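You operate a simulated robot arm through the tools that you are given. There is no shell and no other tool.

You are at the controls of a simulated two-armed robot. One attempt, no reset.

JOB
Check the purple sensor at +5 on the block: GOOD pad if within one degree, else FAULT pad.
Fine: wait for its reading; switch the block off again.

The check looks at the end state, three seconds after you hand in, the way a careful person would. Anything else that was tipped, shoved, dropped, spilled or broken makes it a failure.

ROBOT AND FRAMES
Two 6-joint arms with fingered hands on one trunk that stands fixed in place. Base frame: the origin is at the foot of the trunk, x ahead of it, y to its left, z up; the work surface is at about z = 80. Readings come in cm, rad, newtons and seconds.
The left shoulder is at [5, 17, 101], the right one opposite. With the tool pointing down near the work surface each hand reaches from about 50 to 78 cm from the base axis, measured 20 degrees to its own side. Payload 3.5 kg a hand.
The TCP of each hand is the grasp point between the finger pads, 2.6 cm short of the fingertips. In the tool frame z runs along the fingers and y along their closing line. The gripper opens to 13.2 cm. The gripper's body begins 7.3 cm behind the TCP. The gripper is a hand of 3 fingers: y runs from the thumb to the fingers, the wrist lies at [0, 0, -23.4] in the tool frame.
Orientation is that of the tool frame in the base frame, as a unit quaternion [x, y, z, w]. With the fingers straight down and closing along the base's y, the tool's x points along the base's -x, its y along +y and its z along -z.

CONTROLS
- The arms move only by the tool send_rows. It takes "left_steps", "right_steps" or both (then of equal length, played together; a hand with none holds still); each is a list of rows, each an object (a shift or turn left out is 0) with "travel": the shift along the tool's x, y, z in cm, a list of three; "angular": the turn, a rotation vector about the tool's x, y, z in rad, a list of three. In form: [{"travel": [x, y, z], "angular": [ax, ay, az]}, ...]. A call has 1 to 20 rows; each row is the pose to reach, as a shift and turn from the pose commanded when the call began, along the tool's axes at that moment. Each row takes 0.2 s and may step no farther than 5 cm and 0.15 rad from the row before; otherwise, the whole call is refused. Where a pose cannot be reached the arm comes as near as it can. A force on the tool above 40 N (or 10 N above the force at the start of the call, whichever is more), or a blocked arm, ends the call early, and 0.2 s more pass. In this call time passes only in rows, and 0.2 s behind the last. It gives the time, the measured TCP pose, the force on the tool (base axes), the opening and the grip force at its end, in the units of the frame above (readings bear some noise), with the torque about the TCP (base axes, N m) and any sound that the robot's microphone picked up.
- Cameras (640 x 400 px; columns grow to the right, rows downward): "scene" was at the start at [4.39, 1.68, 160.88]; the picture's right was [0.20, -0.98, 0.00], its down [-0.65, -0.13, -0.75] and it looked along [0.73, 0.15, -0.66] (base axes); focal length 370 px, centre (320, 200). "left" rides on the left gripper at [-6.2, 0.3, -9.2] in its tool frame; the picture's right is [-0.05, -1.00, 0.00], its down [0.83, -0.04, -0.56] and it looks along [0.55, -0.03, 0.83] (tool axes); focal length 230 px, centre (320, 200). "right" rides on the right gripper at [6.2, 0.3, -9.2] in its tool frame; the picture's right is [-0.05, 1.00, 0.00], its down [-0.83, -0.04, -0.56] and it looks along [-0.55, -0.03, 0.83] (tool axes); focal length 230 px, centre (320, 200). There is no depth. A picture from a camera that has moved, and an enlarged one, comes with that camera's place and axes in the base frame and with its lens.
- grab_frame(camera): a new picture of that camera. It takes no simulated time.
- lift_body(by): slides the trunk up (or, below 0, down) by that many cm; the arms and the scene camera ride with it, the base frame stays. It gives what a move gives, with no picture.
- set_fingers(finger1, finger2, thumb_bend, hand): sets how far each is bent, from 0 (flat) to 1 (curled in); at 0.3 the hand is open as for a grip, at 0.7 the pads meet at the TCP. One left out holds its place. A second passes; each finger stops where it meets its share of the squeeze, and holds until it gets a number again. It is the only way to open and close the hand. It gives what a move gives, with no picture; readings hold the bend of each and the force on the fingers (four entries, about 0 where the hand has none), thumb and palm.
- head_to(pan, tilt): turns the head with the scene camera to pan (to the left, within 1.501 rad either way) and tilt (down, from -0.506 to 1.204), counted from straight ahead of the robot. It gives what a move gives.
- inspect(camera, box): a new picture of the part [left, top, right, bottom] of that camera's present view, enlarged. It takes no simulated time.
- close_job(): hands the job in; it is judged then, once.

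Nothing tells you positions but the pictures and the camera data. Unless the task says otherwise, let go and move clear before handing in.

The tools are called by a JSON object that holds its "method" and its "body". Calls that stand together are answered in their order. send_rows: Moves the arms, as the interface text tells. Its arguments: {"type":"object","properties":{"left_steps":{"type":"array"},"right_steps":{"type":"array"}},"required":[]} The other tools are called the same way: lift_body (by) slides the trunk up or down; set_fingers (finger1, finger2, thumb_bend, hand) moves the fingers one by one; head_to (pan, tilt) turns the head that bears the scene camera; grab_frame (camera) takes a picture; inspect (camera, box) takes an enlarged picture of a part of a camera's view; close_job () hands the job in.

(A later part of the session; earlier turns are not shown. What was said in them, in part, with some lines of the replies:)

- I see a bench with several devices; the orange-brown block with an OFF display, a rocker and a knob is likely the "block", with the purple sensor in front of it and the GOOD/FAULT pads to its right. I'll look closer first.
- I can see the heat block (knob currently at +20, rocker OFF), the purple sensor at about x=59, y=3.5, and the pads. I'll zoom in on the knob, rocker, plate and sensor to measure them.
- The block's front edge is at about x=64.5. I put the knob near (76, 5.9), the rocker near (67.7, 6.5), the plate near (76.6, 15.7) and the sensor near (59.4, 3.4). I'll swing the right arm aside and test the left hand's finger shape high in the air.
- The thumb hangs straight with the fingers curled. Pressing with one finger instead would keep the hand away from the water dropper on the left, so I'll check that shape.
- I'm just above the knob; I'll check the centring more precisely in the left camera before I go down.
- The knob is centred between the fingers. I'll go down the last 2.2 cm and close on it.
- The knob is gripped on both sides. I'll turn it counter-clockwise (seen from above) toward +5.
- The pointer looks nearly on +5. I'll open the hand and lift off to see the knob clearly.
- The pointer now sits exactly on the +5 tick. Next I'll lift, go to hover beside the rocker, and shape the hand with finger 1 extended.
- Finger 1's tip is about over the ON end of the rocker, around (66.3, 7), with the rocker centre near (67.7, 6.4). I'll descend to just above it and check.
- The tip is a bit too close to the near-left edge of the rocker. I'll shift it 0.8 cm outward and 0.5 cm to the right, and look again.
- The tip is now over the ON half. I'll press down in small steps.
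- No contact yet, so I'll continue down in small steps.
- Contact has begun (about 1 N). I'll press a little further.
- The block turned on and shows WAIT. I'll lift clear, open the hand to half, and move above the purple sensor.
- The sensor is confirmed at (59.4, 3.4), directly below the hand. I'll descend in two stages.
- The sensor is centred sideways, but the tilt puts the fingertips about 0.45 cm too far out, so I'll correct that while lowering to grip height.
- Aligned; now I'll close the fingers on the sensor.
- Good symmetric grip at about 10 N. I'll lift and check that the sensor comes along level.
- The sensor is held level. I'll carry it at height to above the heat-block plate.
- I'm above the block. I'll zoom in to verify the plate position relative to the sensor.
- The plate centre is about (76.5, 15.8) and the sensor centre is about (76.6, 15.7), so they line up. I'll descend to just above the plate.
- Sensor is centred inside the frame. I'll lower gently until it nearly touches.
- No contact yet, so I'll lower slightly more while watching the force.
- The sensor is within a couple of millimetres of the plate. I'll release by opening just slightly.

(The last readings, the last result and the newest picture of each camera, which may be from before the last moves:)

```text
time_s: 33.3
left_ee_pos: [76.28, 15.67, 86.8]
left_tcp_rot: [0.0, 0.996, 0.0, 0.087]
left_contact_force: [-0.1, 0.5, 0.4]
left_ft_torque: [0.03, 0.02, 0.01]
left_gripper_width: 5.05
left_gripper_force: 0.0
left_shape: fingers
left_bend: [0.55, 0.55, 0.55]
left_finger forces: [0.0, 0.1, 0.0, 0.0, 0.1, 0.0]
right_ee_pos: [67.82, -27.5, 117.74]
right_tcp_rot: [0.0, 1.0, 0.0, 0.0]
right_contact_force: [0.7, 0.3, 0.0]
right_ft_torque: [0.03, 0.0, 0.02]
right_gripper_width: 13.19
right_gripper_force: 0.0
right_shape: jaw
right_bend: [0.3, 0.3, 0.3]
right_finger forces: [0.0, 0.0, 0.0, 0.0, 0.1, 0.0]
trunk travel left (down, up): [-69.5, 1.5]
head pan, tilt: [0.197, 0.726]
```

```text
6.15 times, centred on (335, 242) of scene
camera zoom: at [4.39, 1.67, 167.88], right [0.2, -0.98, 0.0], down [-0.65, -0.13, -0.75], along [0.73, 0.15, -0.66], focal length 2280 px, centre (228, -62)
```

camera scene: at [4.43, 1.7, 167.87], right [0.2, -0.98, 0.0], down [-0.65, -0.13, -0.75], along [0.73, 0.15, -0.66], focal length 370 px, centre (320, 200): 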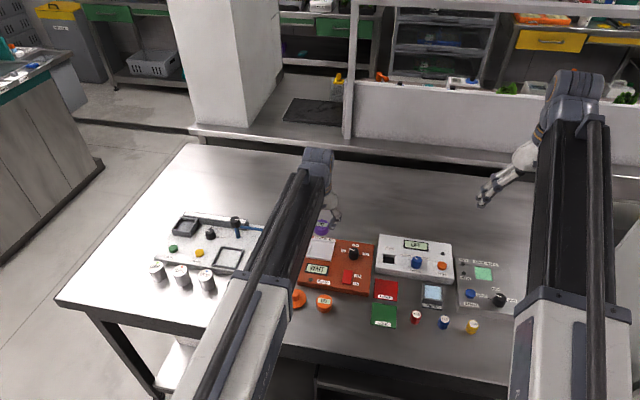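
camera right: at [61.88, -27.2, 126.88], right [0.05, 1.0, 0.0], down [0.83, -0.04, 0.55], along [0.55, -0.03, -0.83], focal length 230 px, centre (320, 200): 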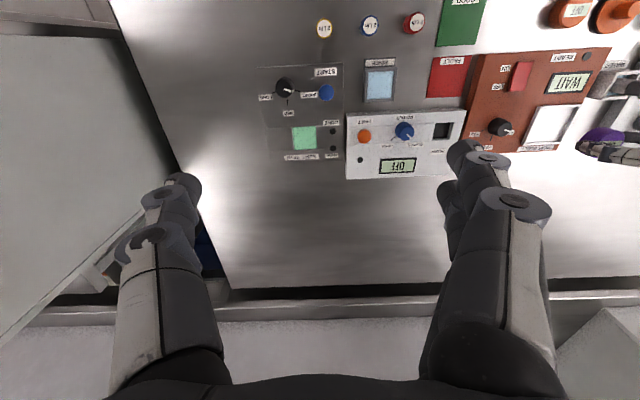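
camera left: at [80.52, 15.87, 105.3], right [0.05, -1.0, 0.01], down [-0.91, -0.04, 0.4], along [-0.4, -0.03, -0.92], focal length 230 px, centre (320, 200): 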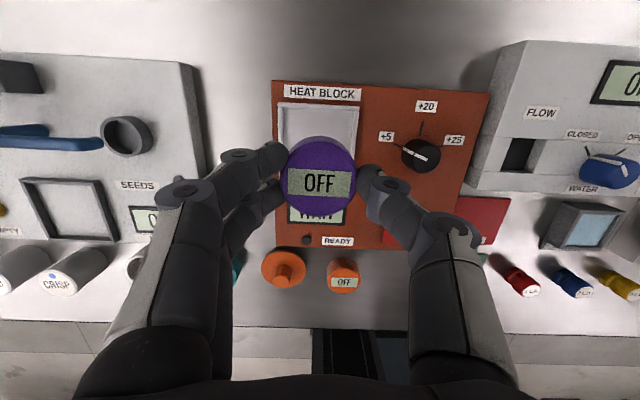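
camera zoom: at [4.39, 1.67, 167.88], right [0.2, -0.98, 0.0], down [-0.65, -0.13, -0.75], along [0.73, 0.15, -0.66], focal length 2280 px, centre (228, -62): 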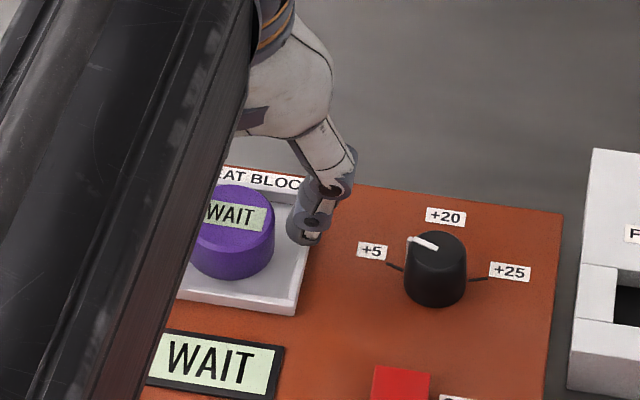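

The sensor is on the plate and shows WAIT. I'll lift the hand clear and let time pass while watching both displays.

{"method": "send_rows", "body": {"left_steps": [{"travel": [-0.174, 0, -0.985]}, {"travel": [-0.52, 0, -2.95]}, {"travel": [-0.87, 0, -4.92]}, {"travel": [-1.39, 0, -7.88]}, {"travel": [-1.39, 0, -7.88]}, {"travel": [-1.39, 0, -7.88]}, {"travel": [-1.39, 0, -7.88]}, {"travel": [-1.39, 0, -7.88]}, {"travel": [-1.39, 0, -7.88]}, {"travel": [-1.39, 0, -7.88]}, {"travel": [-1.39, 0, -7.88]}, {"travel": [-1.39, 0, -7.88]}, {"travel": [-1.39, 0, -7.88]}, {"travel": [-1.39, 0, -7.88]}, {"travel": [-1.39, 0, -7.88]}, {"travel": [-1.39, 0, -7.88]}, {"travel": [-1.39, 0, -7.88]}, {"travel": [-1.39, 0, -7.88]}, {"travel": [-1.39, 0, -7.88]}, {"travel": [-1.39, 0, -7.88]}]}}

{"method": "inspect", "body": {"camera": "left", "box": [220, 60, 500, 260]}}

{"method": "inspect", "body": {"camera": "scene", "box": [290, 210, 380, 290]}}

```text
time_s: 37.5
left_ee_pos: [76.22, 15.58, 94.73]
left_tcp_rot: [0.0, 0.996, 0.0, 0.087]
left_contact_force: [-0.1, -0.5, -1.0]
left_ft_torque: [0.0, -0.01, 0.04]
left_gripper_width: 5.03
left_gripper_force: 0.0
left_shape: fingers
left_bend: [0.55, 0.55, 0.55]
left_finger forces: [0.0, 0.0, 0.0, 0.1, 0.0, 0.0]
right_ee_pos: [67.9, -27.54, 117.73]
right_tcp_rot: [0.0, 1.0, 0.0, 0.0]
right_contact_force: [0.3, 0.9, 0.1]
right_ft_torque: [0.0, 0.02, -0.01]
right_gripper_width: 13.19
right_gripper_force: 0.1
right_shape: jaw
right_bend: [0.3, 0.3, 0.3]
right_finger forces: [0.1, 0.1, 0.0, 0.1, 0.0, 0.0]
trunk travel left (down, up): [-69.5, 1.5]
head pan, tilt: [0.197, 0.726]
```

```text
2.00 times, centred on (360, 160) of left
camera zoom: at [80.55, 15.84, 104.92], right [0.05, -1.0, 0.01], down [-0.91, -0.04, 0.4], along [-0.4, -0.03, -0.92], focal length 460 px, centre (240, 280)
```

zoom: 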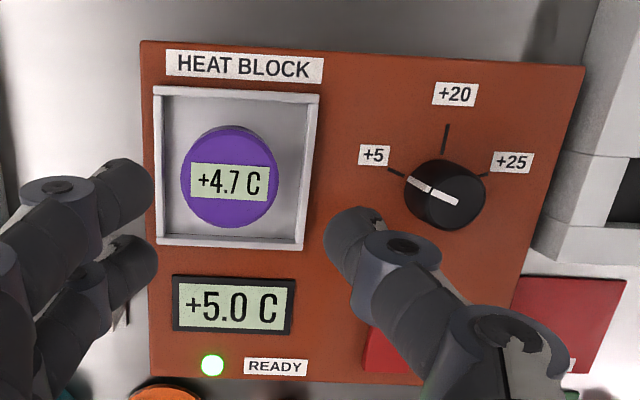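

```text
5.00 times, centred on (335, 250) of scene
camera zoom: at [4.39, 1.67, 167.88], right [0.2, -0.98, 0.0], down [-0.65, -0.13, -0.75], along [0.73, 0.15, -0.66], focal length 1853 px, centre (245, -50)
```

zoom: 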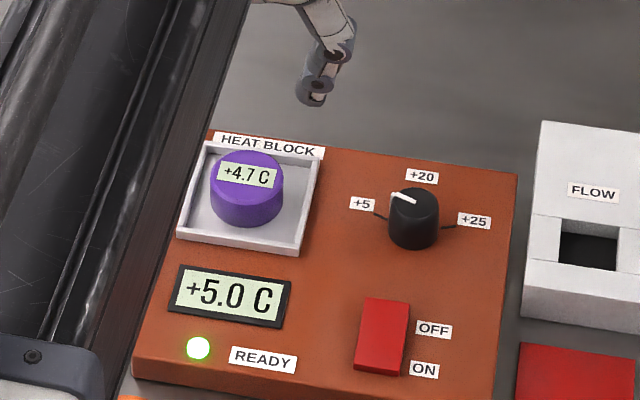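

The block is READY at +5.0 C and the sensor reads +4.7 C. I'll wait a few more seconds to be sure the reading is stable.

{"method": "send_rows", "body": {"left_steps": [{"travel": [0, 0, 0]}, {"travel": [0, 0, 0]}, {"travel": [0, 0, 0]}, {"travel": [0, 0, 0]}, {"travel": [0, 0, 0]}, {"travel": [0, 0, 0]}, {"travel": [0, 0, 0]}, {"travel": [0, 0, 0]}, {"travel": [0, 0, 0]}, {"travel": [0, 0, 0]}, {"travel": [0, 0, 0]}, {"travel": [0, 0, 0]}, {"travel": [0, 0, 0]}, {"travel": [0, 0, 0]}, {"travel": [0, 0, 0]}, {"travel": [0, 0, 0]}, {"travel": [0, 0, 0]}, {"travel": [0, 0, 0]}, {"travel": [0, 0, 0]}, {"travel": [0, 0, 0]}]}}

{"method": "inspect", "body": {"camera": "left", "box": [280, 100, 400, 190]}}

{"method": "inspect", "body": {"camera": "scene", "box": [310, 210, 370, 275]}}

```text
time_s: 41.7
left_ee_pos: [76.13, 15.51, 94.66]
left_tcp_rot: [0.0, 0.996, 0.0, 0.087]
left_contact_force: [0.2, 0.5, 0.7]
left_ft_torque: [0.0, -0.04, 0.0]
left_gripper_width: 5.08
left_gripper_force: 0.0
left_shape: fingers
left_bend: [0.55, 0.55, 0.55]
left_finger forces: [0.0, 0.0, 0.0, 0.1, 0.0, 0.0]
right_ee_pos: [67.89, -27.61, 117.78]
right_tcp_rot: [0.0, 1.0, -0.001, -0.001]
right_contact_force: [0.0, 0.1, 0.1]
right_ft_torque: [-0.01, -0.01, 0.02]
right_gripper_width: 13.21
right_gripper_force: 0.1
right_shape: jaw
right_bend: [0.3, 0.3, 0.3]
right_finger forces: [0.0, 0.0, 0.0, 0.1, 0.0, 0.0]
trunk travel left (down, up): [-69.5, 1.5]
head pan, tilt: [0.197, 0.726]
```

```text
4.44 times, centred on (340, 145) of left
camera zoom: at [80.55, 15.84, 104.92], right [0.05, -1.0, 0.01], down [-0.91, -0.04, 0.4], along [-0.4, -0.03, -0.92], focal length 1022 px, centre (231, 444)
```

zoom: 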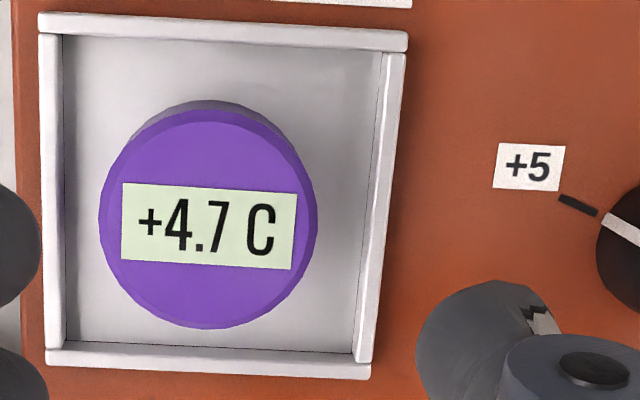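

```text
6.15 times, centred on (340, 242) of scene
camera zoom: at [4.39, 1.67, 167.88], right [0.2, -0.98, 0.0], down [-0.65, -0.13, -0.75], along [0.73, 0.15, -0.66], focal length 2280 px, centre (197, -62)
```

zoom: 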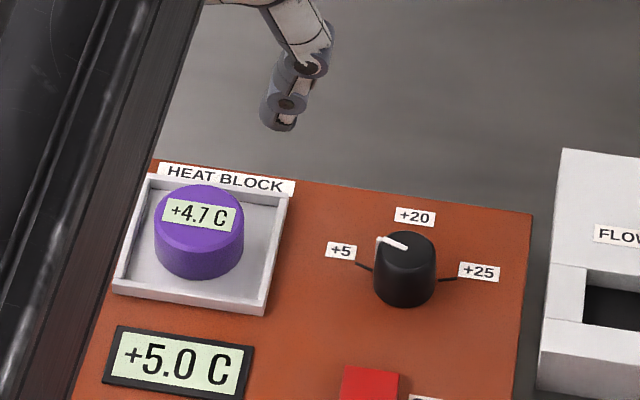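

The reading is stable at +4.7 C, 0.3 degrees off +5, so the sensor is GOOD. I'll open slightly wider, re-centre on the sensor and go down to pick it up.

{"method": "set_fingers", "body": {"hand": "left", "finger1": 0.52, "finger2": 0.52, "thumb_bend": 0.52}}

{"method": "send_rows", "body": {"left_steps": [{"travel": [0.435, 0.2, 2.46]}, {"travel": [0.87, 0.2, 4.92]}, {"travel": [1.1, 0.2, 6.2]}, {"travel": [1.306, 0.2, 7.385]}]}}

{"method": "inspect", "body": {"camera": "left", "box": [200, 60, 440, 230]}}

{"method": "inspect", "body": {"camera": "scene", "box": [310, 220, 350, 255]}}

```text
time_s: 42.7
left_ee_pos: [76.22, 15.55, 94.67]
left_tcp_rot: [0.0, 0.996, 0.0, 0.086]
left_contact_force: [-0.1, 0.7, 0.0]
left_ft_torque: [0.01, 0.03, 0.01]
left_gripper_width: 6.04
left_gripper_force: 0.1
left_shape: fingers
left_bend: [0.52, 0.52, 0.52]
left_finger forces: [0.0, 0.0, 0.0, 0.0, 0.0, 0.0]
right_ee_pos: [67.85, -27.62, 117.81]
right_tcp_rot: [0.001, 1.0, 0.0, 0.0]
right_contact_force: [0.2, -1.1, 0.4]
right_ft_torque: [-0.01, -0.02, -0.01]
right_gripper_width: 13.19
right_gripper_force: 0.1
right_shape: jaw
right_bend: [0.3, 0.3, 0.3]
right_finger forces: [0.1, 0.0, 0.0, 0.0, 0.0, 0.1]
trunk travel left (down, up): [-69.5, 1.5]
head pan, tilt: [0.197, 0.726]
```

```text
time_s: 43.7
left_ee_pos: [76.12, 16.03, 87.29]
left_tcp_rot: [0.0, 0.996, 0.0, 0.087]
left_contact_force: [-0.4, -0.1, 0.6]
left_ft_torque: [0.01, 0.01, -0.02]
left_gripper_width: 6.01
left_gripper_force: 0.1
left_shape: fingers
left_bend: [0.52, 0.52, 0.52]
left_finger forces: [0.0, 0.0, 0.0, 0.0, 0.0, 0.0]
right_ee_pos: [67.9, -27.57, 117.79]
right_tcp_rot: [0.0, 1.0, 0.0, 0.0]
right_contact_force: [0.0, -0.3, 0.2]
right_ft_torque: [-0.01, -0.01, -0.01]
right_gripper_width: 13.19
right_gripper_force: 0.0
right_shape: jaw
right_bend: [0.3, 0.3, 0.3]
right_finger forces: [0.1, 0.1, 0.1, 0.0, 0.0, 0.1]
trunk travel left (down, up): [-69.5, 1.5]
head pan, tilt: [0.197, 0.726]
```

```text
2.35 times, centred on (320, 145) of left
camera zoom: at [80.53, 16.14, 97.45], right [0.05, -1.0, 0.01], down [-0.91, -0.04, 0.4], along [-0.4, -0.03, -0.92], focal length 541 px, centre (320, 329)
```

zoom: 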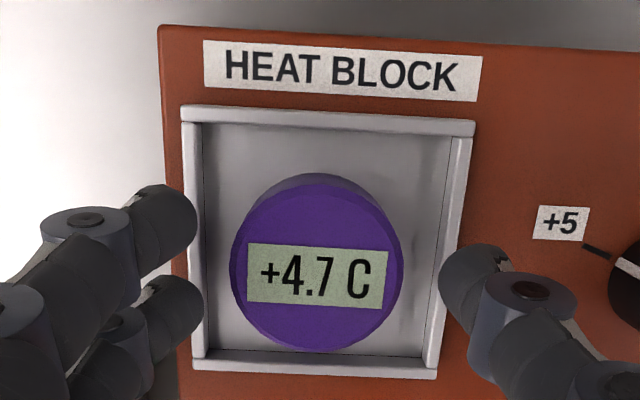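

```text
11.43 times, centred on (330, 238) of scene
camera zoom: at [4.4, 1.67, 167.88], right [0.2, -0.98, 0.0], down [-0.65, -0.13, -0.75], along [0.73, 0.15, -0.66], focal length 4235 px, centre (206, -229)
```

zoom: 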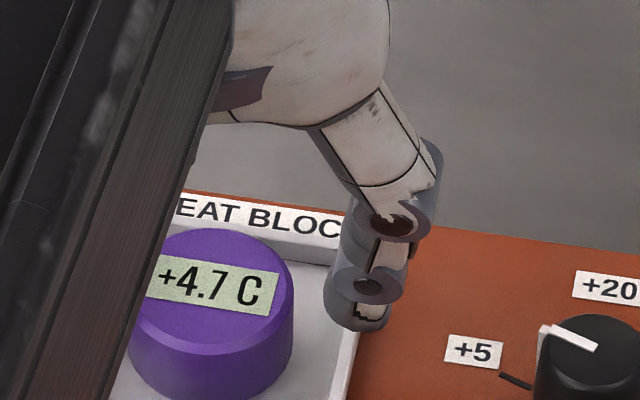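

Sensor is centred between the fingers. I'll go the last half centimetre slowly.

{"method": "send_rows", "body": {"left_steps": [{"travel": [0.026, 0, 0.148]}, {"travel": [0.052, 0, 0.295]}, {"travel": [0.078, 0, 0.443]}]}}

{"method": "inspect", "body": {"camera": "left", "box": [200, 60, 440, 230]}}

```text
time_s: 44.5
left_ee_pos: [76.25, 15.93, 86.72]
left_tcp_rot: [0.0, 0.996, 0.0, 0.087]
left_contact_force: [0.4, 0.0, 0.6]
left_ft_torque: [0.0, 0.01, -0.03]
left_gripper_width: 6.04
left_gripper_force: 0.2
left_shape: fingers
left_bend: [0.52, 0.52, 0.52]
left_finger forces: [0.1, 0.0, 0.1, 0.0, 0.0, 0.0]
right_ee_pos: [68.01, -27.56, 117.81]
right_tcp_rot: [0.001, 1.0, 0.0, 0.0]
right_contact_force: [0.1, -0.2, 0.2]
right_ft_torque: [0.0, -0.02, -0.01]
right_gripper_width: 13.21
right_gripper_force: 0.0
right_shape: jaw
right_bend: [0.3, 0.3, 0.3]
right_finger forces: [0.1, 0.1, 0.0, 0.0, 0.0, 0.0]
trunk travel left (down, up): [-69.5, 1.5]
head pan, tilt: [0.197, 0.726]
```

```text
2.35 times, centred on (320, 145) of left
camera zoom: at [80.52, 16.13, 96.95], right [0.05, -1.0, 0.01], down [-0.91, -0.04, 0.4], along [-0.4, -0.03, -0.92], focal length 541 px, centre (320, 329)
```

zoom: 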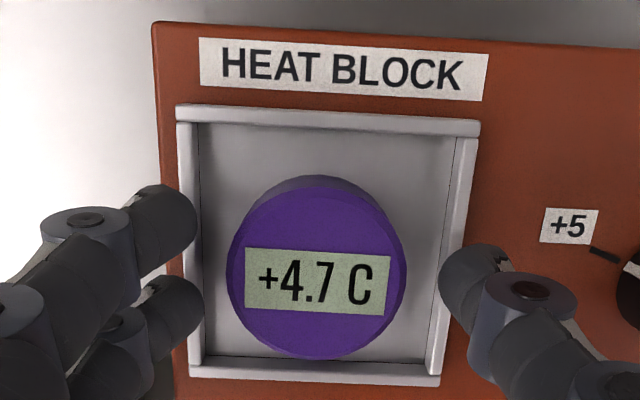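

I'll nudge 0.2 cm outward to re-centre, then close on the sensor.

{"method": "send_rows", "body": {"left_steps": [{"travel": [-0.197, 0, 0.035]}]}}

{"method": "set_fingers", "body": {"hand": "left", "finger1": 0.66, "finger2": 0.66, "thumb_bend": 0.66}}

{"method": "inspect", "body": {"camera": "left", "box": [200, 60, 440, 230]}}

{"method": "inspect", "body": {"camera": "scene", "box": [310, 220, 350, 255]}}

```text
time_s: 44.9
left_ee_pos: [76.37, 15.85, 86.67]
left_tcp_rot: [0.0, 0.996, 0.001, 0.087]
left_contact_force: [0.6, 0.2, -0.5]
left_ft_torque: [0.01, -0.01, -0.01]
left_gripper_width: 6.01
left_gripper_force: 0.1
left_shape: fingers
left_bend: [0.52, 0.52, 0.52]
left_finger forces: [0.0, 0.1, 0.1, 0.0, 0.1, 0.0]
right_ee_pos: [67.86, -27.57, 117.71]
right_tcp_rot: [0.001, 1.0, 0.0, -0.001]
right_contact_force: [-0.2, 0.1, 0.5]
right_ft_torque: [0.01, 0.01, -0.03]
right_gripper_width: 13.18
right_gripper_force: 0.1
right_shape: jaw
right_bend: [0.3, 0.3, 0.3]
right_finger forces: [0.0, 0.1, 0.0, 0.0, 0.0, 0.0]
trunk travel left (down, up): [-69.5, 1.5]
head pan, tilt: [0.197, 0.726]
```

```text
time_s: 45.9
left_ee_pos: [76.43, 15.85, 86.77]
left_tcp_rot: [0.0, 0.996, 0.0, 0.087]
left_contact_force: [0.7, 0.2, -0.4]
left_ft_torque: [0.02, -0.02, 0.02]
left_gripper_width: 3.71
left_gripper_force: 9.8
left_shape: fingers
left_bend: [0.6, 0.59, 0.62]
left_finger forces: [4.0, 5.6, 0.0, 0.0, 9.4, 0.0]
right_ee_pos: [67.86, -27.66, 117.76]
right_tcp_rot: [0.0, 1.0, -0.001, 0.0]
right_contact_force: [-0.3, -0.2, -0.3]
right_ft_torque: [0.01, 0.03, -0.04]
right_gripper_width: 13.18
right_gripper_force: 0.2
right_shape: jaw
right_bend: [0.3, 0.3, 0.3]
right_finger forces: [0.1, 0.0, 0.0, 0.0, 0.0, 0.0]
trunk travel left (down, up): [-69.5, 1.5]
head pan, tilt: [0.197, 0.726]
```

```text
2.35 times, centred on (320, 145) of left
camera zoom: at [80.74, 16.1, 96.94], right [0.05, -1.0, 0.01], down [-0.91, -0.04, 0.4], along [-0.4, -0.03, -0.92], focal length 541 px, centre (320, 329)
```

zoom: 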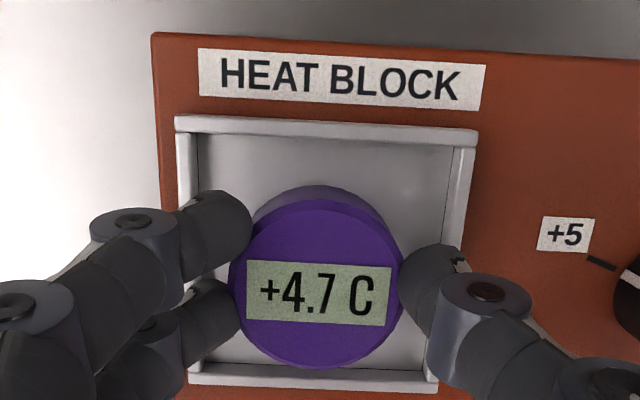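

```text
11.43 times, centred on (330, 238) of scene
camera zoom: at [4.4, 1.67, 167.88], right [0.2, -0.98, 0.0], down [-0.65, -0.13, -0.75], along [0.73, 0.15, -0.66], focal length 4235 px, centre (206, -229)
```

zoom: 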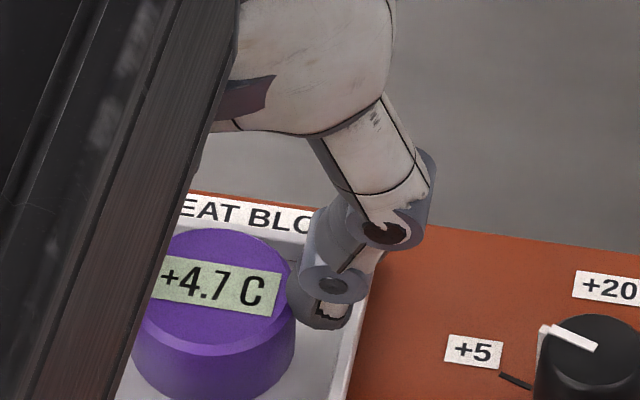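

It's gripped. I'll lift straight up and check the hold before traveling to the GOOD pad.

{"method": "send_rows", "body": {"left_steps": [{"travel": [-0.174, 0, -0.985]}, {"travel": [-0.522, 0, -2.95]}, {"travel": [-0.87, 0, -4.92]}, {"travel": [-1.22, 0, -6.9]}, {"travel": [-1.567, 0, -8.862]}]}}

{"method": "grab_frame", "body": {"camera": "left"}}

{"method": "inspect", "body": {"camera": "scene", "box": [300, 190, 380, 260]}}

```text
time_s: 47.1
left_ee_pos: [76.3, 15.62, 96.07]
left_tcp_rot: [0.0, 0.996, 0.001, 0.087]
left_contact_force: [0.5, -0.1, -0.4]
left_ft_torque: [-0.02, 0.0, 0.0]
left_gripper_width: 3.75
left_gripper_force: 9.5
left_shape: fingers
left_bend: [0.6, 0.59, 0.62]
left_finger forces: [4.1, 5.6, 0.1, 0.1, 9.2, 0.0]
right_ee_pos: [67.83, -27.55, 117.66]
right_tcp_rot: [0.0, 1.0, 0.0, 0.0]
right_contact_force: [0.0, -0.1, 0.6]
right_ft_torque: [0.02, -0.02, -0.02]
right_gripper_width: 13.18
right_gripper_force: 0.1
right_shape: jaw
right_bend: [0.3, 0.3, 0.3]
right_finger forces: [0.0, 0.0, 0.0, 0.0, 0.0, 0.0]
trunk travel left (down, up): [-69.5, 1.5]
head pan, tilt: [0.197, 0.726]
```

```text
taken
camera left: at [80.68, 15.85, 106.18], right [0.05, -1.0, 0.01], down [-0.91, -0.04, 0.4], along [-0.4, -0.03, -0.92], focal length 230 px, centre (320, 200)
```

left: 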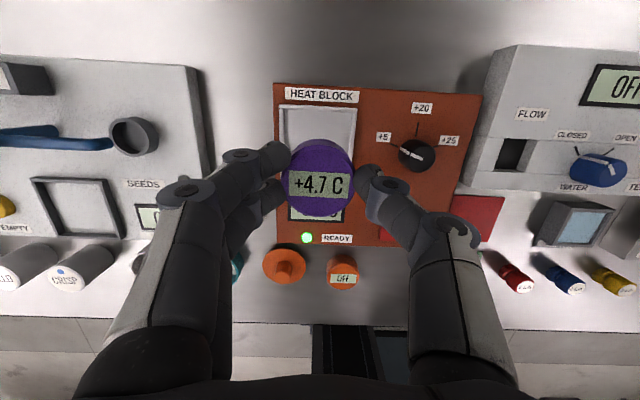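

```text
5.71 times, centred on (340, 225) of scene
camera zoom: at [4.38, 1.67, 167.87], right [0.2, -0.98, 0.0], down [-0.65, -0.13, -0.75], along [0.73, 0.15, -0.66], focal length 2117 px, centre (206, 57)
```

zoom: 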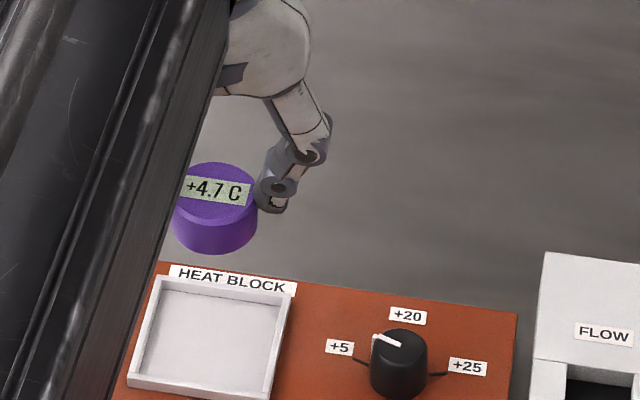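

The sensor is held level. I'll carry it to above the GOOD pad at about (59.5, -4.5).

{"method": "send_rows", "body": {"left_steps": [{"travel": [2.42, -2.914, -0.428]}, {"travel": [4.84, -5.83, -0.856]}, {"travel": [7.26, -8.74, -1.284]}, {"travel": [9.68, -11.66, -1.71]}, {"travel": [12.1, -14.57, -2.14]}, {"travel": [14.52, -17.49, -2.57]}, {"travel": [16.937, -20.4, -2.995]}]}}

{"method": "grab_frame", "body": {"camera": "left"}}

{"method": "inspect", "body": {"camera": "scene", "box": [320, 230, 440, 330]}}

```text
time_s: 48.7
left_ee_pos: [59.36, -4.54, 95.54]
left_tcp_rot: [0.0, 0.996, 0.0, 0.087]
left_contact_force: [0.5, -0.2, -0.4]
left_ft_torque: [0.0, -0.02, 0.0]
left_gripper_width: 3.72
left_gripper_force: 9.7
left_shape: fingers
left_bend: [0.6, 0.59, 0.62]
left_finger forces: [4.0, 5.5, 0.1, 0.0, 9.3, 0.0]
right_ee_pos: [68.02, -27.5, 117.75]
right_tcp_rot: [0.0, 1.0, 0.0, 0.0]
right_contact_force: [0.2, 0.4, -1.2]
right_ft_torque: [0.01, 0.01, 0.02]
right_gripper_width: 13.17
right_gripper_force: 0.0
right_shape: jaw
right_bend: [0.3, 0.3, 0.3]
right_finger forces: [0.0, 0.0, 0.1, 0.0, 0.0, 0.0]
trunk travel left (down, up): [-69.5, 1.5]
head pan, tilt: [0.197, 0.726]
```

```text
taken
camera left: at [63.72, -4.27, 105.77], right [0.05, -1.0, 0.01], down [-0.91, -0.04, 0.4], along [-0.4, -0.03, -0.92], focal length 230 px, centre (320, 200)
```

left: 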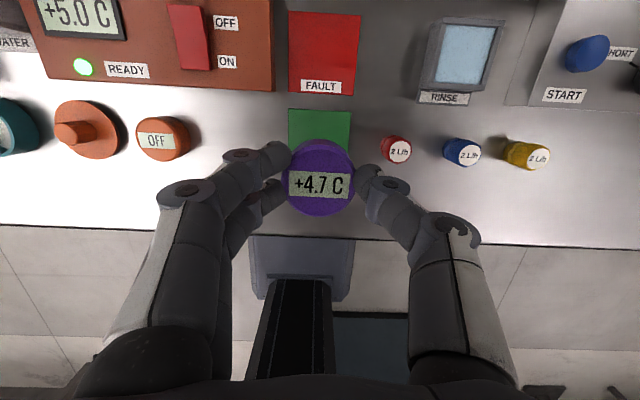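

```text
4.00 times, centred on (380, 280) of scene
camera zoom: at [4.37, 1.65, 167.88], right [0.2, -0.98, 0.0], down [-0.65, -0.13, -0.75], along [0.73, 0.15, -0.66], focal length 1482 px, centre (80, -120)
```

zoom: 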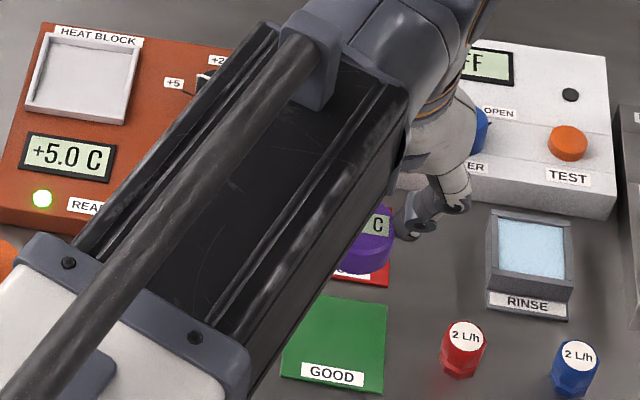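

Lined up over the GOOD pad. I'll lower the sensor onto it.

{"method": "send_rows", "body": {"left_steps": [{"travel": [0.58, 0, 3.28]}, {"travel": [1.16, 0, 6.56]}, {"travel": [1.45, 0, 8.2]}, {"travel": [1.741, 0, 9.847]}]}}

{"method": "inspect", "body": {"camera": "left", "box": [200, 80, 440, 230]}}

{"method": "inspect", "body": {"camera": "right", "box": [380, 0, 600, 100]}}

{"method": "inspect", "body": {"camera": "scene", "box": [350, 270, 430, 330]}}

```text
time_s: 49.7
left_ee_pos: [59.33, -4.68, 85.67]
left_tcp_rot: [0.0, 0.996, 0.0, 0.087]
left_contact_force: [0.5, 0.2, -1.0]
left_ft_torque: [0.0, 0.02, 0.03]
left_gripper_width: 3.72
left_gripper_force: 9.4
left_shape: fingers
left_bend: [0.6, 0.59, 0.62]
left_finger forces: [4.1, 5.5, 0.1, 0.0, 9.2, 0.1]
right_ee_pos: [67.96, -27.59, 117.68]
right_tcp_rot: [0.0, 1.0, 0.0, 0.001]
right_contact_force: [-0.3, -0.1, 0.2]
right_ft_torque: [0.02, 0.0, -0.04]
right_gripper_width: 13.2
right_gripper_force: 0.0
right_shape: jaw
right_bend: [0.3, 0.3, 0.3]
right_finger forces: [0.0, 0.1, 0.1, 0.0, 0.1, 0.0]
trunk travel left (down, up): [-69.5, 1.5]
head pan, tilt: [0.197, 0.726]
```

```text
2.67 times, centred on (320, 155) of left
camera zoom: at [63.69, -4.41, 95.77], right [0.05, -1.0, 0.01], down [-0.91, -0.04, 0.4], along [-0.4, -0.03, -0.92], focal length 614 px, centre (320, 320)
```

zoom: 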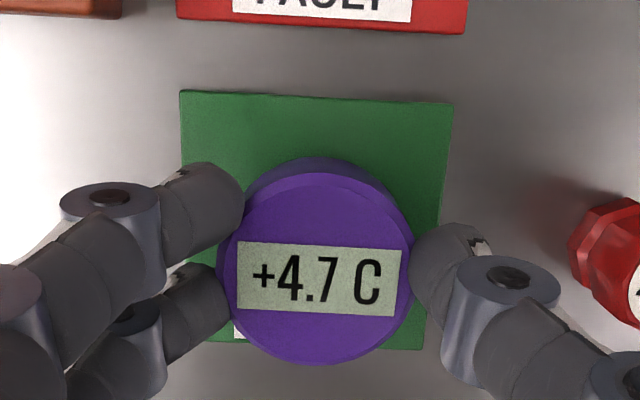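

```text
2.91 times, centred on (490, 50) of right
camera zoom: at [61.86, -27.22, 126.89], right [0.05, 1.0, 0.0], down [0.83, -0.04, 0.56], along [0.55, -0.03, -0.83], focal length 669 px, centre (-174, 636)
```

zoom: 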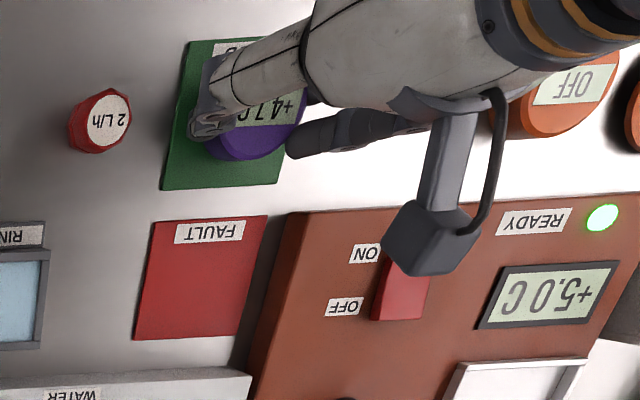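

```text
6.67 times, centred on (390, 300) of scene
camera zoom: at [4.4, 1.67, 167.88], right [0.2, -0.98, 0.0], down [-0.65, -0.13, -0.75], along [0.73, 0.15, -0.66], focal length 2470 px, centre (-147, -467)
```

zoom: 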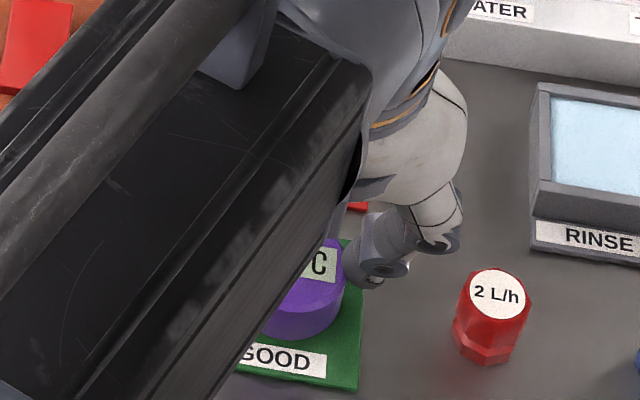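

Well centred on the green pad. I'll lower the last centimetre gently.

{"method": "send_rows", "body": {"left_steps": [{"travel": [0.052, 0, 0.295]}, {"travel": [0.104, 0, 0.59]}, {"travel": [0.157, 0, 0.886]}]}}

{"method": "send_rows", "body": {"left_steps": [{"travel": [0.026, 0, 0.148]}, {"travel": [0.052, 0, 0.295]}]}}

{"method": "inspect", "body": {"camera": "scene", "box": [370, 280, 410, 315]}}

{"method": "inspect", "body": {"camera": "left", "box": [200, 80, 440, 230]}}

```text
time_s: 50.5
left_ee_pos: [59.28, -4.47, 84.73]
left_tcp_rot: [0.0, 0.996, -0.001, 0.087]
left_contact_force: [-1.1, 0.1, -1.1]
left_ft_torque: [0.01, 0.04, 0.0]
left_gripper_width: 3.72
left_gripper_force: 9.6
left_shape: fingers
left_bend: [0.6, 0.59, 0.62]
left_finger forces: [4.0, 5.6, 0.0, 0.1, 9.2, 0.0]
right_ee_pos: [67.86, -27.61, 117.8]
right_tcp_rot: [0.0, 1.0, 0.0, 0.0]
right_contact_force: [-0.7, 0.5, -0.2]
right_ft_torque: [0.02, 0.0, 0.04]
right_gripper_width: 13.21
right_gripper_force: 0.0
right_shape: jaw
right_bend: [0.3, 0.3, 0.3]
right_finger forces: [0.0, 0.0, 0.0, 0.0, 0.0, 0.0]
trunk travel left (down, up): [-69.5, 1.5]
head pan, tilt: [0.197, 0.726]
```

```text
time_s: 51.1
left_ee_pos: [59.37, -4.67, 84.59]
left_tcp_rot: [-0.001, 0.996, 0.0, 0.088]
left_contact_force: [1.9, -0.2, 12.1]
left_ft_torque: [0.0, -0.02, 0.03]
left_gripper_width: 3.69
left_gripper_force: 11.3
left_shape: fingers
left_bend: [0.61, 0.6, 0.62]
left_finger forces: [5.1, 6.7, 0.0, 0.1, 10.9, 0.0]
right_ee_pos: [67.84, -27.62, 117.8]
right_tcp_rot: [0.0, 1.0, 0.0, 0.001]
right_contact_force: [0.3, 0.0, 0.9]
right_ft_torque: [0.03, 0.02, 0.0]
right_gripper_width: 13.19
right_gripper_force: 0.0
right_shape: jaw
right_bend: [0.3, 0.3, 0.3]
right_finger forces: [0.1, 0.0, 0.0, 0.0, 0.0, 0.0]
trunk travel left (down, up): [-69.5, 1.5]
head pan, tilt: [0.197, 0.726]
```

```text
11.43 times, centred on (390, 298) of scene
camera zoom: at [4.3, 1.68, 167.9], right [0.2, -0.98, 0.0], down [-0.65, -0.13, -0.75], along [0.73, 0.15, -0.66], focal length 4235 px, centre (-480, -914)
```

zoom: 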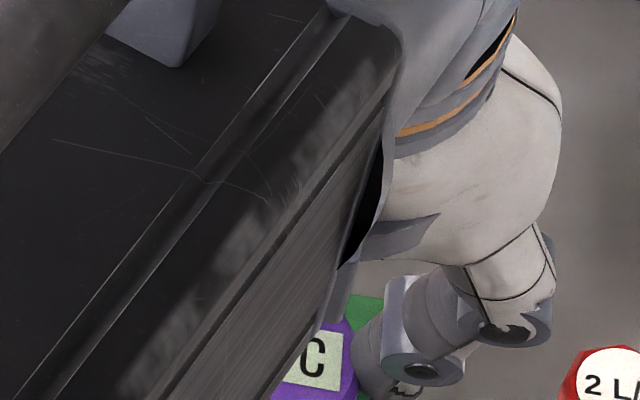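

```text
2.67 times, centred on (320, 155) of left
camera zoom: at [63.59, -4.34, 94.88], right [0.05, -1.0, 0.01], down [-0.92, -0.04, 0.4], along [-0.4, -0.03, -0.92], focal length 614 px, centre (320, 320)
```

zoom: 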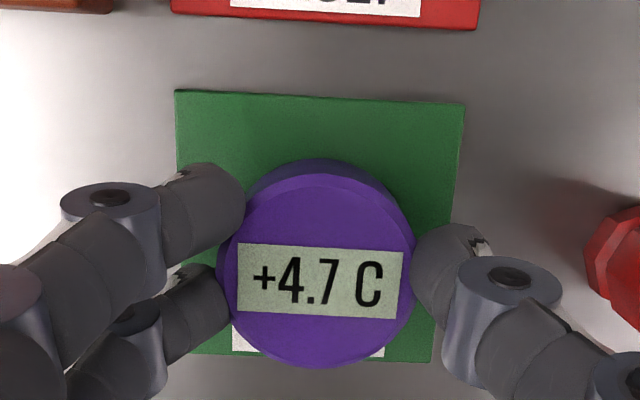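

Contact made at about 12 N. I'll ease up a millimetre and release.

{"method": "send_rows", "body": {"left_steps": [{"travel": [-0.02, 0, -0.12]}]}}

{"method": "set_fingers", "body": {"hand": "left", "finger1": 0.53, "finger2": 0.53, "thumb_bend": 0.53}}

{"method": "inspect", "body": {"camera": "left", "box": [200, 80, 440, 230]}}

```text
time_s: 51.5
left_ee_pos: [59.23, -4.63, 84.61]
left_tcp_rot: [0.0, 0.996, 0.001, 0.088]
left_contact_force: [2.3, -0.9, 8.6]
left_ft_torque: [-0.06, -0.02, 0.02]
left_gripper_width: 3.72
left_gripper_force: 11.3
left_shape: fingers
left_bend: [0.61, 0.6, 0.62]
left_finger forces: [5.1, 6.2, 0.0, 0.0, 11.1, 0.0]
right_ee_pos: [67.9, -27.5, 117.8]
right_tcp_rot: [0.0, 1.0, 0.001, 0.0]
right_contact_force: [-0.5, 0.9, 0.1]
right_ft_torque: [-0.01, -0.01, -0.01]
right_gripper_width: 13.18
right_gripper_force: 0.0
right_shape: jaw
right_bend: [0.3, 0.3, 0.3]
right_finger forces: [0.0, 0.0, 0.0, 0.0, 0.1, 0.0]
trunk travel left (down, up): [-69.5, 1.5]
head pan, tilt: [0.197, 0.726]
```

```text
time_s: 52.5
left_ee_pos: [59.4, -4.62, 84.64]
left_tcp_rot: [0.0, 0.996, 0.0, 0.087]
left_contact_force: [0.9, 0.0, 0.1]
left_ft_torque: [0.03, -0.05, -0.05]
left_gripper_width: 5.72
left_gripper_force: 0.0
left_shape: fingers
left_bend: [0.53, 0.53, 0.53]
left_finger forces: [0.0, 0.0, 0.0, 0.1, 0.1, 0.0]
right_ee_pos: [67.89, -27.56, 117.8]
right_tcp_rot: [0.0, 1.0, 0.0, 0.0]
right_contact_force: [-0.6, 0.2, 0.4]
right_ft_torque: [0.01, 0.0, -0.02]
right_gripper_width: 13.19
right_gripper_force: 0.0
right_shape: jaw
right_bend: [0.3, 0.3, 0.3]
right_finger forces: [0.0, 0.1, 0.0, 0.0, 0.1, 0.0]
trunk travel left (down, up): [-69.5, 1.5]
head pan, tilt: [0.197, 0.726]
```

```text
2.67 times, centred on (320, 155) of left
camera zoom: at [63.61, -4.34, 94.86], right [0.05, -1.0, 0.01], down [-0.91, -0.04, 0.4], along [-0.4, -0.03, -0.92], focal length 614 px, centre (320, 320)
```

zoom: 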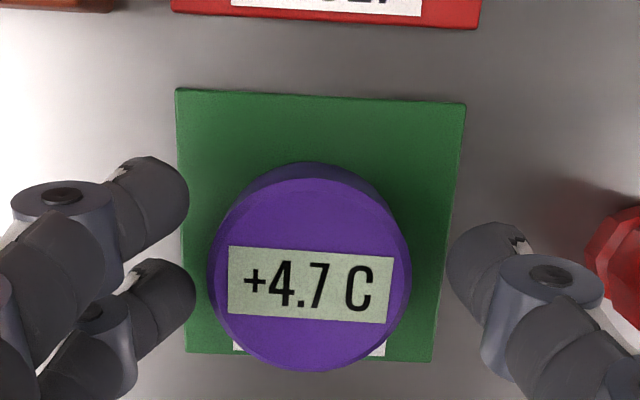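

The sensor rests on the GOOD pad. I'll lift off, then prepare finger 1 above the OFF end of the rocker.

{"method": "send_rows", "body": {"left_steps": [{"travel": [-0.174, 0, -0.985]}, {"travel": [-0.522, 0, -2.95]}, {"travel": [-1.044, 0, -5.9]}, {"travel": [-1.741, 0, -9.847]}, {"travel": [-4.56, 1.15, -9.35]}, {"travel": [-7.37, 2.3, -8.86]}, {"travel": [-10.16, 3.45, -8.36]}]}}

{"method": "set_fingers", "body": {"hand": "left", "finger1": 0.3, "finger2": 1.0, "thumb_bend": 1.0}}

{"method": "grab_frame", "body": {"camera": "left"}}

{"method": "inspect", "body": {"camera": "scene", "box": [300, 230, 440, 330]}}

```text
time_s: 54.1
left_ee_pos: [67.68, -0.97, 94.6]
left_tcp_rot: [-0.001, 0.996, 0.001, 0.087]
left_contact_force: [0.1, 0.1, -0.4]
left_ft_torque: [-0.01, -0.01, -0.01]
left_gripper_width: 5.69
left_gripper_force: 0.1
left_shape: fingers
left_bend: [0.53, 0.53, 0.53]
left_finger forces: [0.1, 0.1, 0.0, 0.0, 0.0, 0.1]
right_ee_pos: [67.87, -27.55, 117.74]
right_tcp_rot: [0.0, 1.0, 0.0, 0.0]
right_contact_force: [0.1, 0.4, -0.2]
right_ft_torque: [0.03, -0.03, 0.02]
right_gripper_width: 13.19
right_gripper_force: 0.1
right_shape: jaw
right_bend: [0.3, 0.3, 0.3]
right_finger forces: [0.0, 0.0, 0.0, 0.0, 0.0, 0.1]
trunk travel left (down, up): [-69.5, 1.5]
head pan, tilt: [0.197, 0.726]
```

```text
time_s: 55.1
left_ee_pos: [67.61, -1.01, 94.57]
left_tcp_rot: [0.0, 0.996, 0.0, 0.088]
left_contact_force: [0.4, 0.5, 0.1]
left_ft_torque: [0.01, 0.02, 0.03]
left_gripper_width: 4.71
left_gripper_force: 0.1
left_shape: fingers
left_bend: [0.3, 0.89, 0.91]
left_finger forces: [0.1, 0.0, 0.0, 0.1, 0.0, 0.1]
right_ee_pos: [67.91, -27.5, 117.74]
right_tcp_rot: [0.0, 1.0, 0.0, 0.0]
right_contact_force: [0.3, -0.2, 0.7]
right_ft_torque: [0.02, -0.02, 0.01]
right_gripper_width: 13.2
right_gripper_force: 0.0
right_shape: jaw
right_bend: [0.3, 0.3, 0.3]
right_finger forces: [0.1, 0.1, 0.0, 0.0, 0.0, 0.1]
trunk travel left (down, up): [-69.5, 1.5]
head pan, tilt: [0.197, 0.726]
```

```text
taken
camera left: at [71.91, -0.76, 104.82], right [0.05, -1.0, 0.01], down [-0.91, -0.04, 0.4], along [-0.4, -0.03, -0.92], focal length 230 px, centre (320, 200)
```

left: 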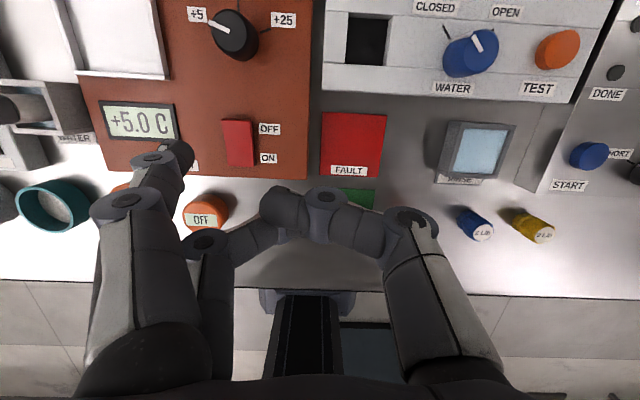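

```text
4.00 times, centred on (370, 280) of scene
camera zoom: at [4.39, 1.67, 167.88], right [0.2, -0.98, 0.0], down [-0.65, -0.13, -0.75], along [0.73, 0.15, -0.66], focal length 1482 px, centre (120, -120)
```

zoom: 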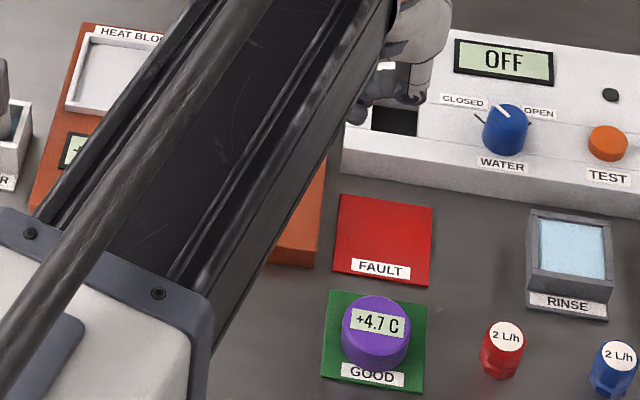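

The sensor sits squarely on GOOD. The rocker spans x≈65.9–69.9, so I'll bring the fingertip over its far (OFF) end at (69.2, 6.35).

{"method": "send_rows", "body": {"left_steps": [{"travel": [0.34, -0.1, 2.5]}, {"travel": [0.68, -0.2, 5.0]}, {"travel": [1.023, -0.3, 7.506]}]}}

{"method": "inspect", "body": {"camera": "left", "box": [60, 40, 340, 200]}}

{"method": "inspect", "body": {"camera": "right", "box": [440, 30, 620, 150]}}

```text
time_s: 55.9
left_ee_pos: [67.8, -1.49, 87.02]
left_tcp_rot: [-0.001, 0.996, 0.0, 0.087]
left_contact_force: [-0.9, -1.2, 1.4]
left_ft_torque: [0.01, -0.03, 0.01]
left_gripper_width: 4.72
left_gripper_force: 0.2
left_shape: fingers
left_bend: [0.3, 0.89, 0.91]
left_finger forces: [0.0, 0.0, 0.0, 0.0, 0.1, 0.0]
right_ee_pos: [67.84, -27.65, 117.66]
right_tcp_rot: [0.0, 1.0, 0.0, 0.0]
right_contact_force: [-0.3, 0.5, -0.1]
right_ft_torque: [0.0, -0.04, -0.03]
right_gripper_width: 13.18
right_gripper_force: 0.1
right_shape: jaw
right_bend: [0.3, 0.3, 0.3]
right_finger forces: [0.0, 0.0, 0.1, 0.0, 0.0, 0.0]
trunk travel left (down, up): [-69.5, 1.5]
head pan, tilt: [0.197, 0.726]
```

```text
2.29 times, centred on (200, 120) of left
camera zoom: at [72.19, -1.25, 97.28], right [0.05, -1.0, 0.01], down [-0.91, -0.04, 0.4], along [-0.4, -0.03, -0.92], focal length 526 px, centre (594, 383)
```

zoom: 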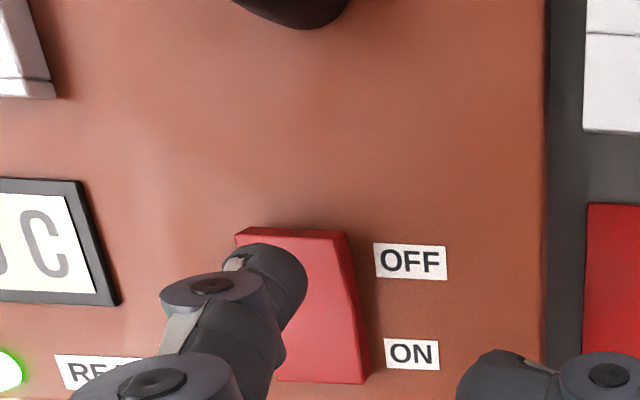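

```text
3.33 times, centred on (530, 90) of right
camera zoom: at [61.86, -27.22, 126.89], right [0.05, 1.0, 0.0], down [0.83, -0.04, 0.56], along [0.55, -0.03, -0.83], focal length 767 px, centre (-380, 567)
```

zoom: 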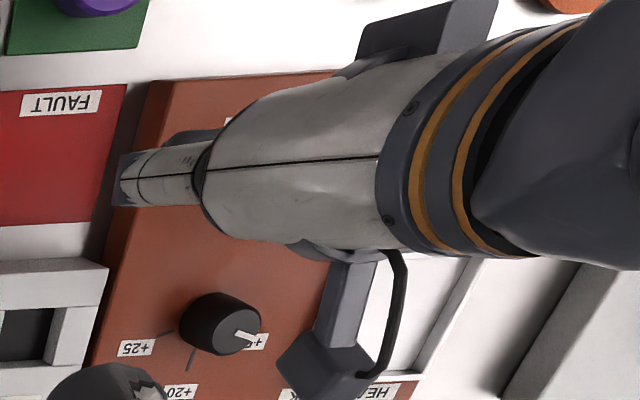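

The tip is over the OFF half, so I'll press down in small steps.

{"method": "send_rows", "body": {"left_steps": [{"travel": [0.044, 0, 0.246]}, {"travel": [0.087, 0, 0.492]}, {"travel": [0.13, 0, 0.739]}, {"travel": [0.174, 0, 0.985]}, {"travel": [0.2, 0, 1.132]}, {"travel": [0.226, 0, 1.28]}]}}

{"method": "inspect", "body": {"camera": "left", "box": [0, 40, 340, 240]}}

```text
time_s: 57.3
left_ee_pos: [68.0, -1.4, 85.92]
left_tcp_rot: [0.0, 0.996, -0.001, 0.087]
left_contact_force: [0.2, 0.1, 0.5]
left_ft_torque: [0.0, 0.0, -0.02]
left_gripper_width: 4.71
left_gripper_force: 0.1
left_shape: fingers
left_bend: [0.3, 0.89, 0.91]
left_finger forces: [0.1, 0.0, 0.1, 0.0, 0.0, 0.0]
right_ee_pos: [67.74, -27.7, 117.63]
right_tcp_rot: [0.0, 1.0, 0.0, 0.0]
right_contact_force: [-0.4, -0.7, 0.3]
right_ft_torque: [-0.01, -0.01, 0.01]
right_gripper_width: 13.18
right_gripper_force: 0.0
right_shape: jaw
right_bend: [0.3, 0.3, 0.3]
right_finger forces: [0.1, 0.0, 0.0, 0.0, 0.1, 0.0]
trunk travel left (down, up): [-69.5, 1.5]
head pan, tilt: [0.197, 0.726]
```

```text
1.88 times, centred on (170, 140) of left
camera zoom: at [72.35, -1.21, 96.04], right [0.05, -1.0, 0.01], down [-0.91, -0.04, 0.4], along [-0.4, -0.03, -0.92], focal length 433 px, centre (602, 313)
```

zoom: 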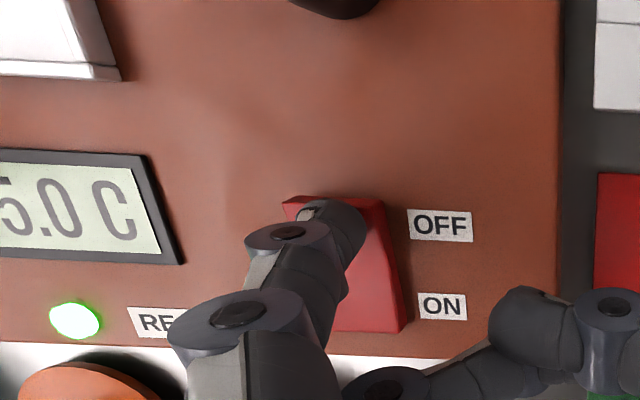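

{"method": "send_rows", "body": {"left_steps": [{"travel": [0.035, 0, 0.197]}, {"travel": [0.07, 0, 0.394]}, {"travel": [0.104, 0, 0.59]}]}}

{"method": "inspect", "body": {"camera": "left", "box": [0, 40, 340, 240]}}

```text
time_s: 58.1
left_ee_pos: [67.96, -1.48, 85.25]
left_tcp_rot: [0.0, 0.996, 0.001, 0.087]
left_contact_force: [0.0, -0.6, 0.5]
left_ft_torque: [0.03, 0.0, 0.0]
left_gripper_width: 4.75
left_gripper_force: 0.0
left_shape: fingers
left_bend: [0.3, 0.89, 0.91]
left_finger forces: [0.6, 0.0, 0.0, 0.0, 0.1, 0.1]
right_ee_pos: [67.94, -27.64, 117.76]
right_tcp_rot: [0.001, 1.0, 0.0, 0.0]
right_contact_force: [-0.1, 0.2, 0.3]
right_ft_torque: [0.02, -0.03, 0.02]
right_gripper_width: 13.2
right_gripper_force: 0.0
right_shape: jaw
right_bend: [0.3, 0.3, 0.3]
right_finger forces: [0.0, 0.0, 0.1, 0.1, 0.0, 0.0]
trunk travel left (down, up): [-69.5, 1.5]
head pan, tilt: [0.197, 0.726]
```

```text
1.88 times, centred on (170, 140) of left
camera zoom: at [72.31, -1.23, 95.45], right [0.05, -1.0, 0.01], down [-0.91, -0.04, 0.4], along [-0.4, -0.03, -0.92], focal length 433 px, centre (602, 313)
```

zoom: 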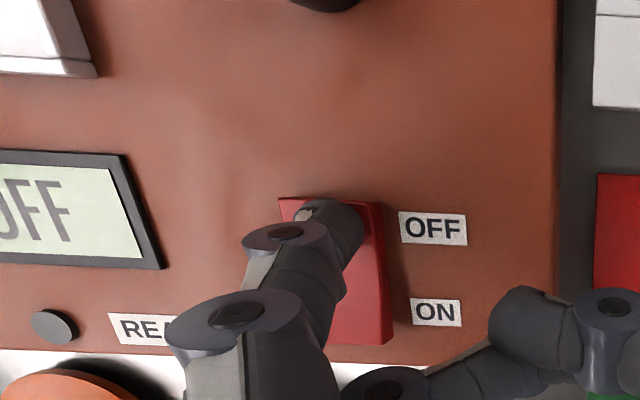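

The block is OFF again. I'll lift straight up and move the hand clear.

{"method": "send_rows", "body": {"left_steps": [{"travel": [-0.696, 0, -3.94]}, {"travel": [-1.393, 0, -7.88]}, {"travel": [-2.089, 0, -11.816]}, {"travel": [-0.7, 3.714, -13.8]}, {"travel": [0.69, 7.43, -15.79]}, {"travel": [2.08, 11.14, -17.77]}, {"travel": [3.47, 14.86, -19.76]}, {"travel": [4.86, 18.57, -21.75]}, {"travel": [6.25, 22.29, -23.73]}, {"travel": [7.638, 26, -25.72]}]}}

{"method": "set_fingers", "body": {"hand": "left", "finger1": 0.3, "finger2": 0.3, "thumb_bend": 0.3}}

{"method": "grab_frame", "body": {"camera": "scene"}}

{"method": "inspect", "body": {"camera": "scene", "box": [280, 210, 440, 330]}}

{"method": "inspect", "body": {"camera": "right", "box": [340, 0, 640, 190]}}

```text
time_s: 60.3
left_ee_pos: [55.84, 24.66, 109.36]
left_tcp_rot: [0.0, 0.996, 0.001, 0.087]
left_contact_force: [-0.7, -0.5, 0.0]
left_ft_torque: [0.01, 0.02, 0.01]
left_gripper_width: 4.74
left_gripper_force: 0.1
left_shape: fingers
left_bend: [0.3, 0.89, 0.91]
left_finger forces: [0.0, 0.1, 0.1, 0.1, 0.0, 0.0]
right_ee_pos: [67.83, -27.52, 117.83]
right_tcp_rot: [-0.001, 1.0, 0.0, -0.001]
right_contact_force: [0.4, -0.1, -0.2]
right_ft_torque: [0.01, 0.01, 0.06]
right_gripper_width: 13.18
right_gripper_force: 0.1
right_shape: jaw
right_bend: [0.3, 0.3, 0.3]
right_finger forces: [0.0, 0.1, 0.1, 0.1, 0.0, 0.0]
trunk travel left (down, up): [-69.5, 1.5]
head pan, tilt: [0.197, 0.726]
```

```text
time_s: 61.3
left_ee_pos: [56.04, 24.6, 109.35]
left_tcp_rot: [0.0, 0.996, 0.001, 0.087]
left_contact_force: [1.1, 0.3, -0.8]
left_ft_torque: [-0.03, -0.01, 0.0]
left_gripper_width: 13.41
left_gripper_force: 0.1
left_shape: fingers
left_bend: [0.3, 0.3, 0.3]
left_finger forces: [0.0, 0.0, 0.0, 0.1, 0.1, 0.0]
right_ee_pos: [67.87, -27.52, 117.75]
right_tcp_rot: [0.0, 1.0, 0.0, 0.0]
right_contact_force: [-0.2, 0.5, -0.7]
right_ft_torque: [0.0, -0.01, -0.01]
right_gripper_width: 13.21
right_gripper_force: 0.1
right_shape: jaw
right_bend: [0.3, 0.3, 0.3]
right_finger forces: [0.0, 0.1, 0.0, 0.1, 0.1, 0.1]
trunk travel left (down, up): [-69.5, 1.5]
head pan, tilt: [0.197, 0.726]
```

```text
taken
camera scene: at [4.39, 1.68, 167.88], right [0.2, -0.98, 0.0], down [-0.65, -0.13, -0.75], along [0.73, 0.15, -0.66], focal length 370 px, centre (320, 200)
```

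scene: 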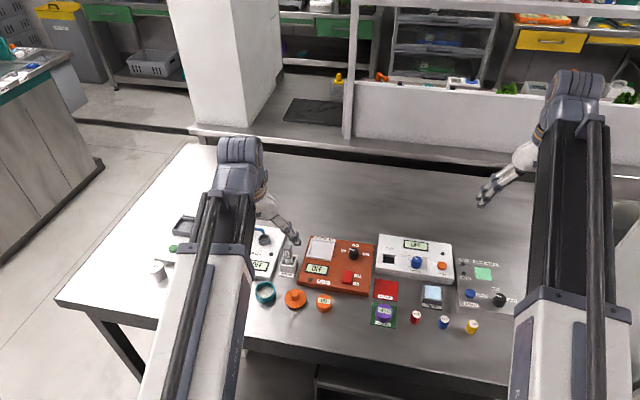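

```text
3.33 times, centred on (360, 270) of scene
camera zoom: at [4.39, 1.68, 167.88], right [0.2, -0.98, 0.0], down [-0.65, -0.13, -0.75], along [0.73, 0.15, -0.66], focal length 1235 px, centre (187, -33)
```

zoom: 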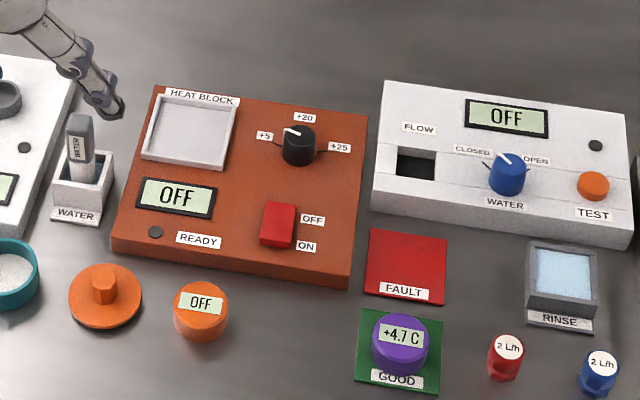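

```text
2.11 times, centred on (490, 95) of right
camera zoom: at [61.85, -27.22, 126.9], right [0.05, 1.0, 0.0], down [0.83, -0.04, 0.56], along [0.55, -0.03, -0.83], focal length 484 px, centre (-38, 421)
```

zoom: 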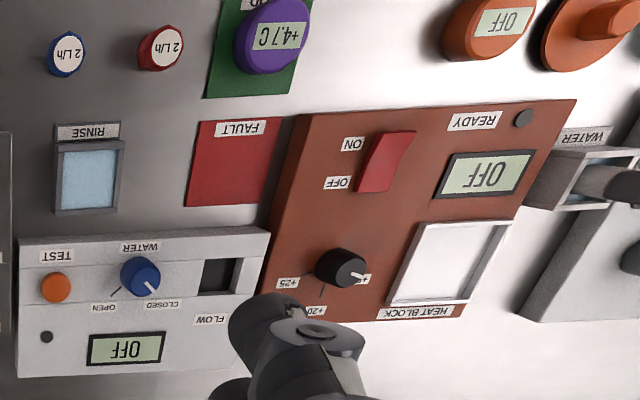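

The purple sensor sits on the GOOD pad (its reading was +4.7 C at +5.0 C), and the block is off. Everything else is undisturbed and both hands are clear, so I'm handing in.

{"method": "close_job", "body": {}}

```text
The job is handed in.
```

The purple sensor passed and is on the GOOD pad. It read +4.7 C with the block READY at +5.0 C, which is 0.3 degrees off. I waited about four more seconds and the reading did not change.

The block is switched off again and its display shows OFF. I turned its knob from +20 to +5 for the test and left it there. In the last pictures nothing else looked moved, and both hands were clear when I handed in.
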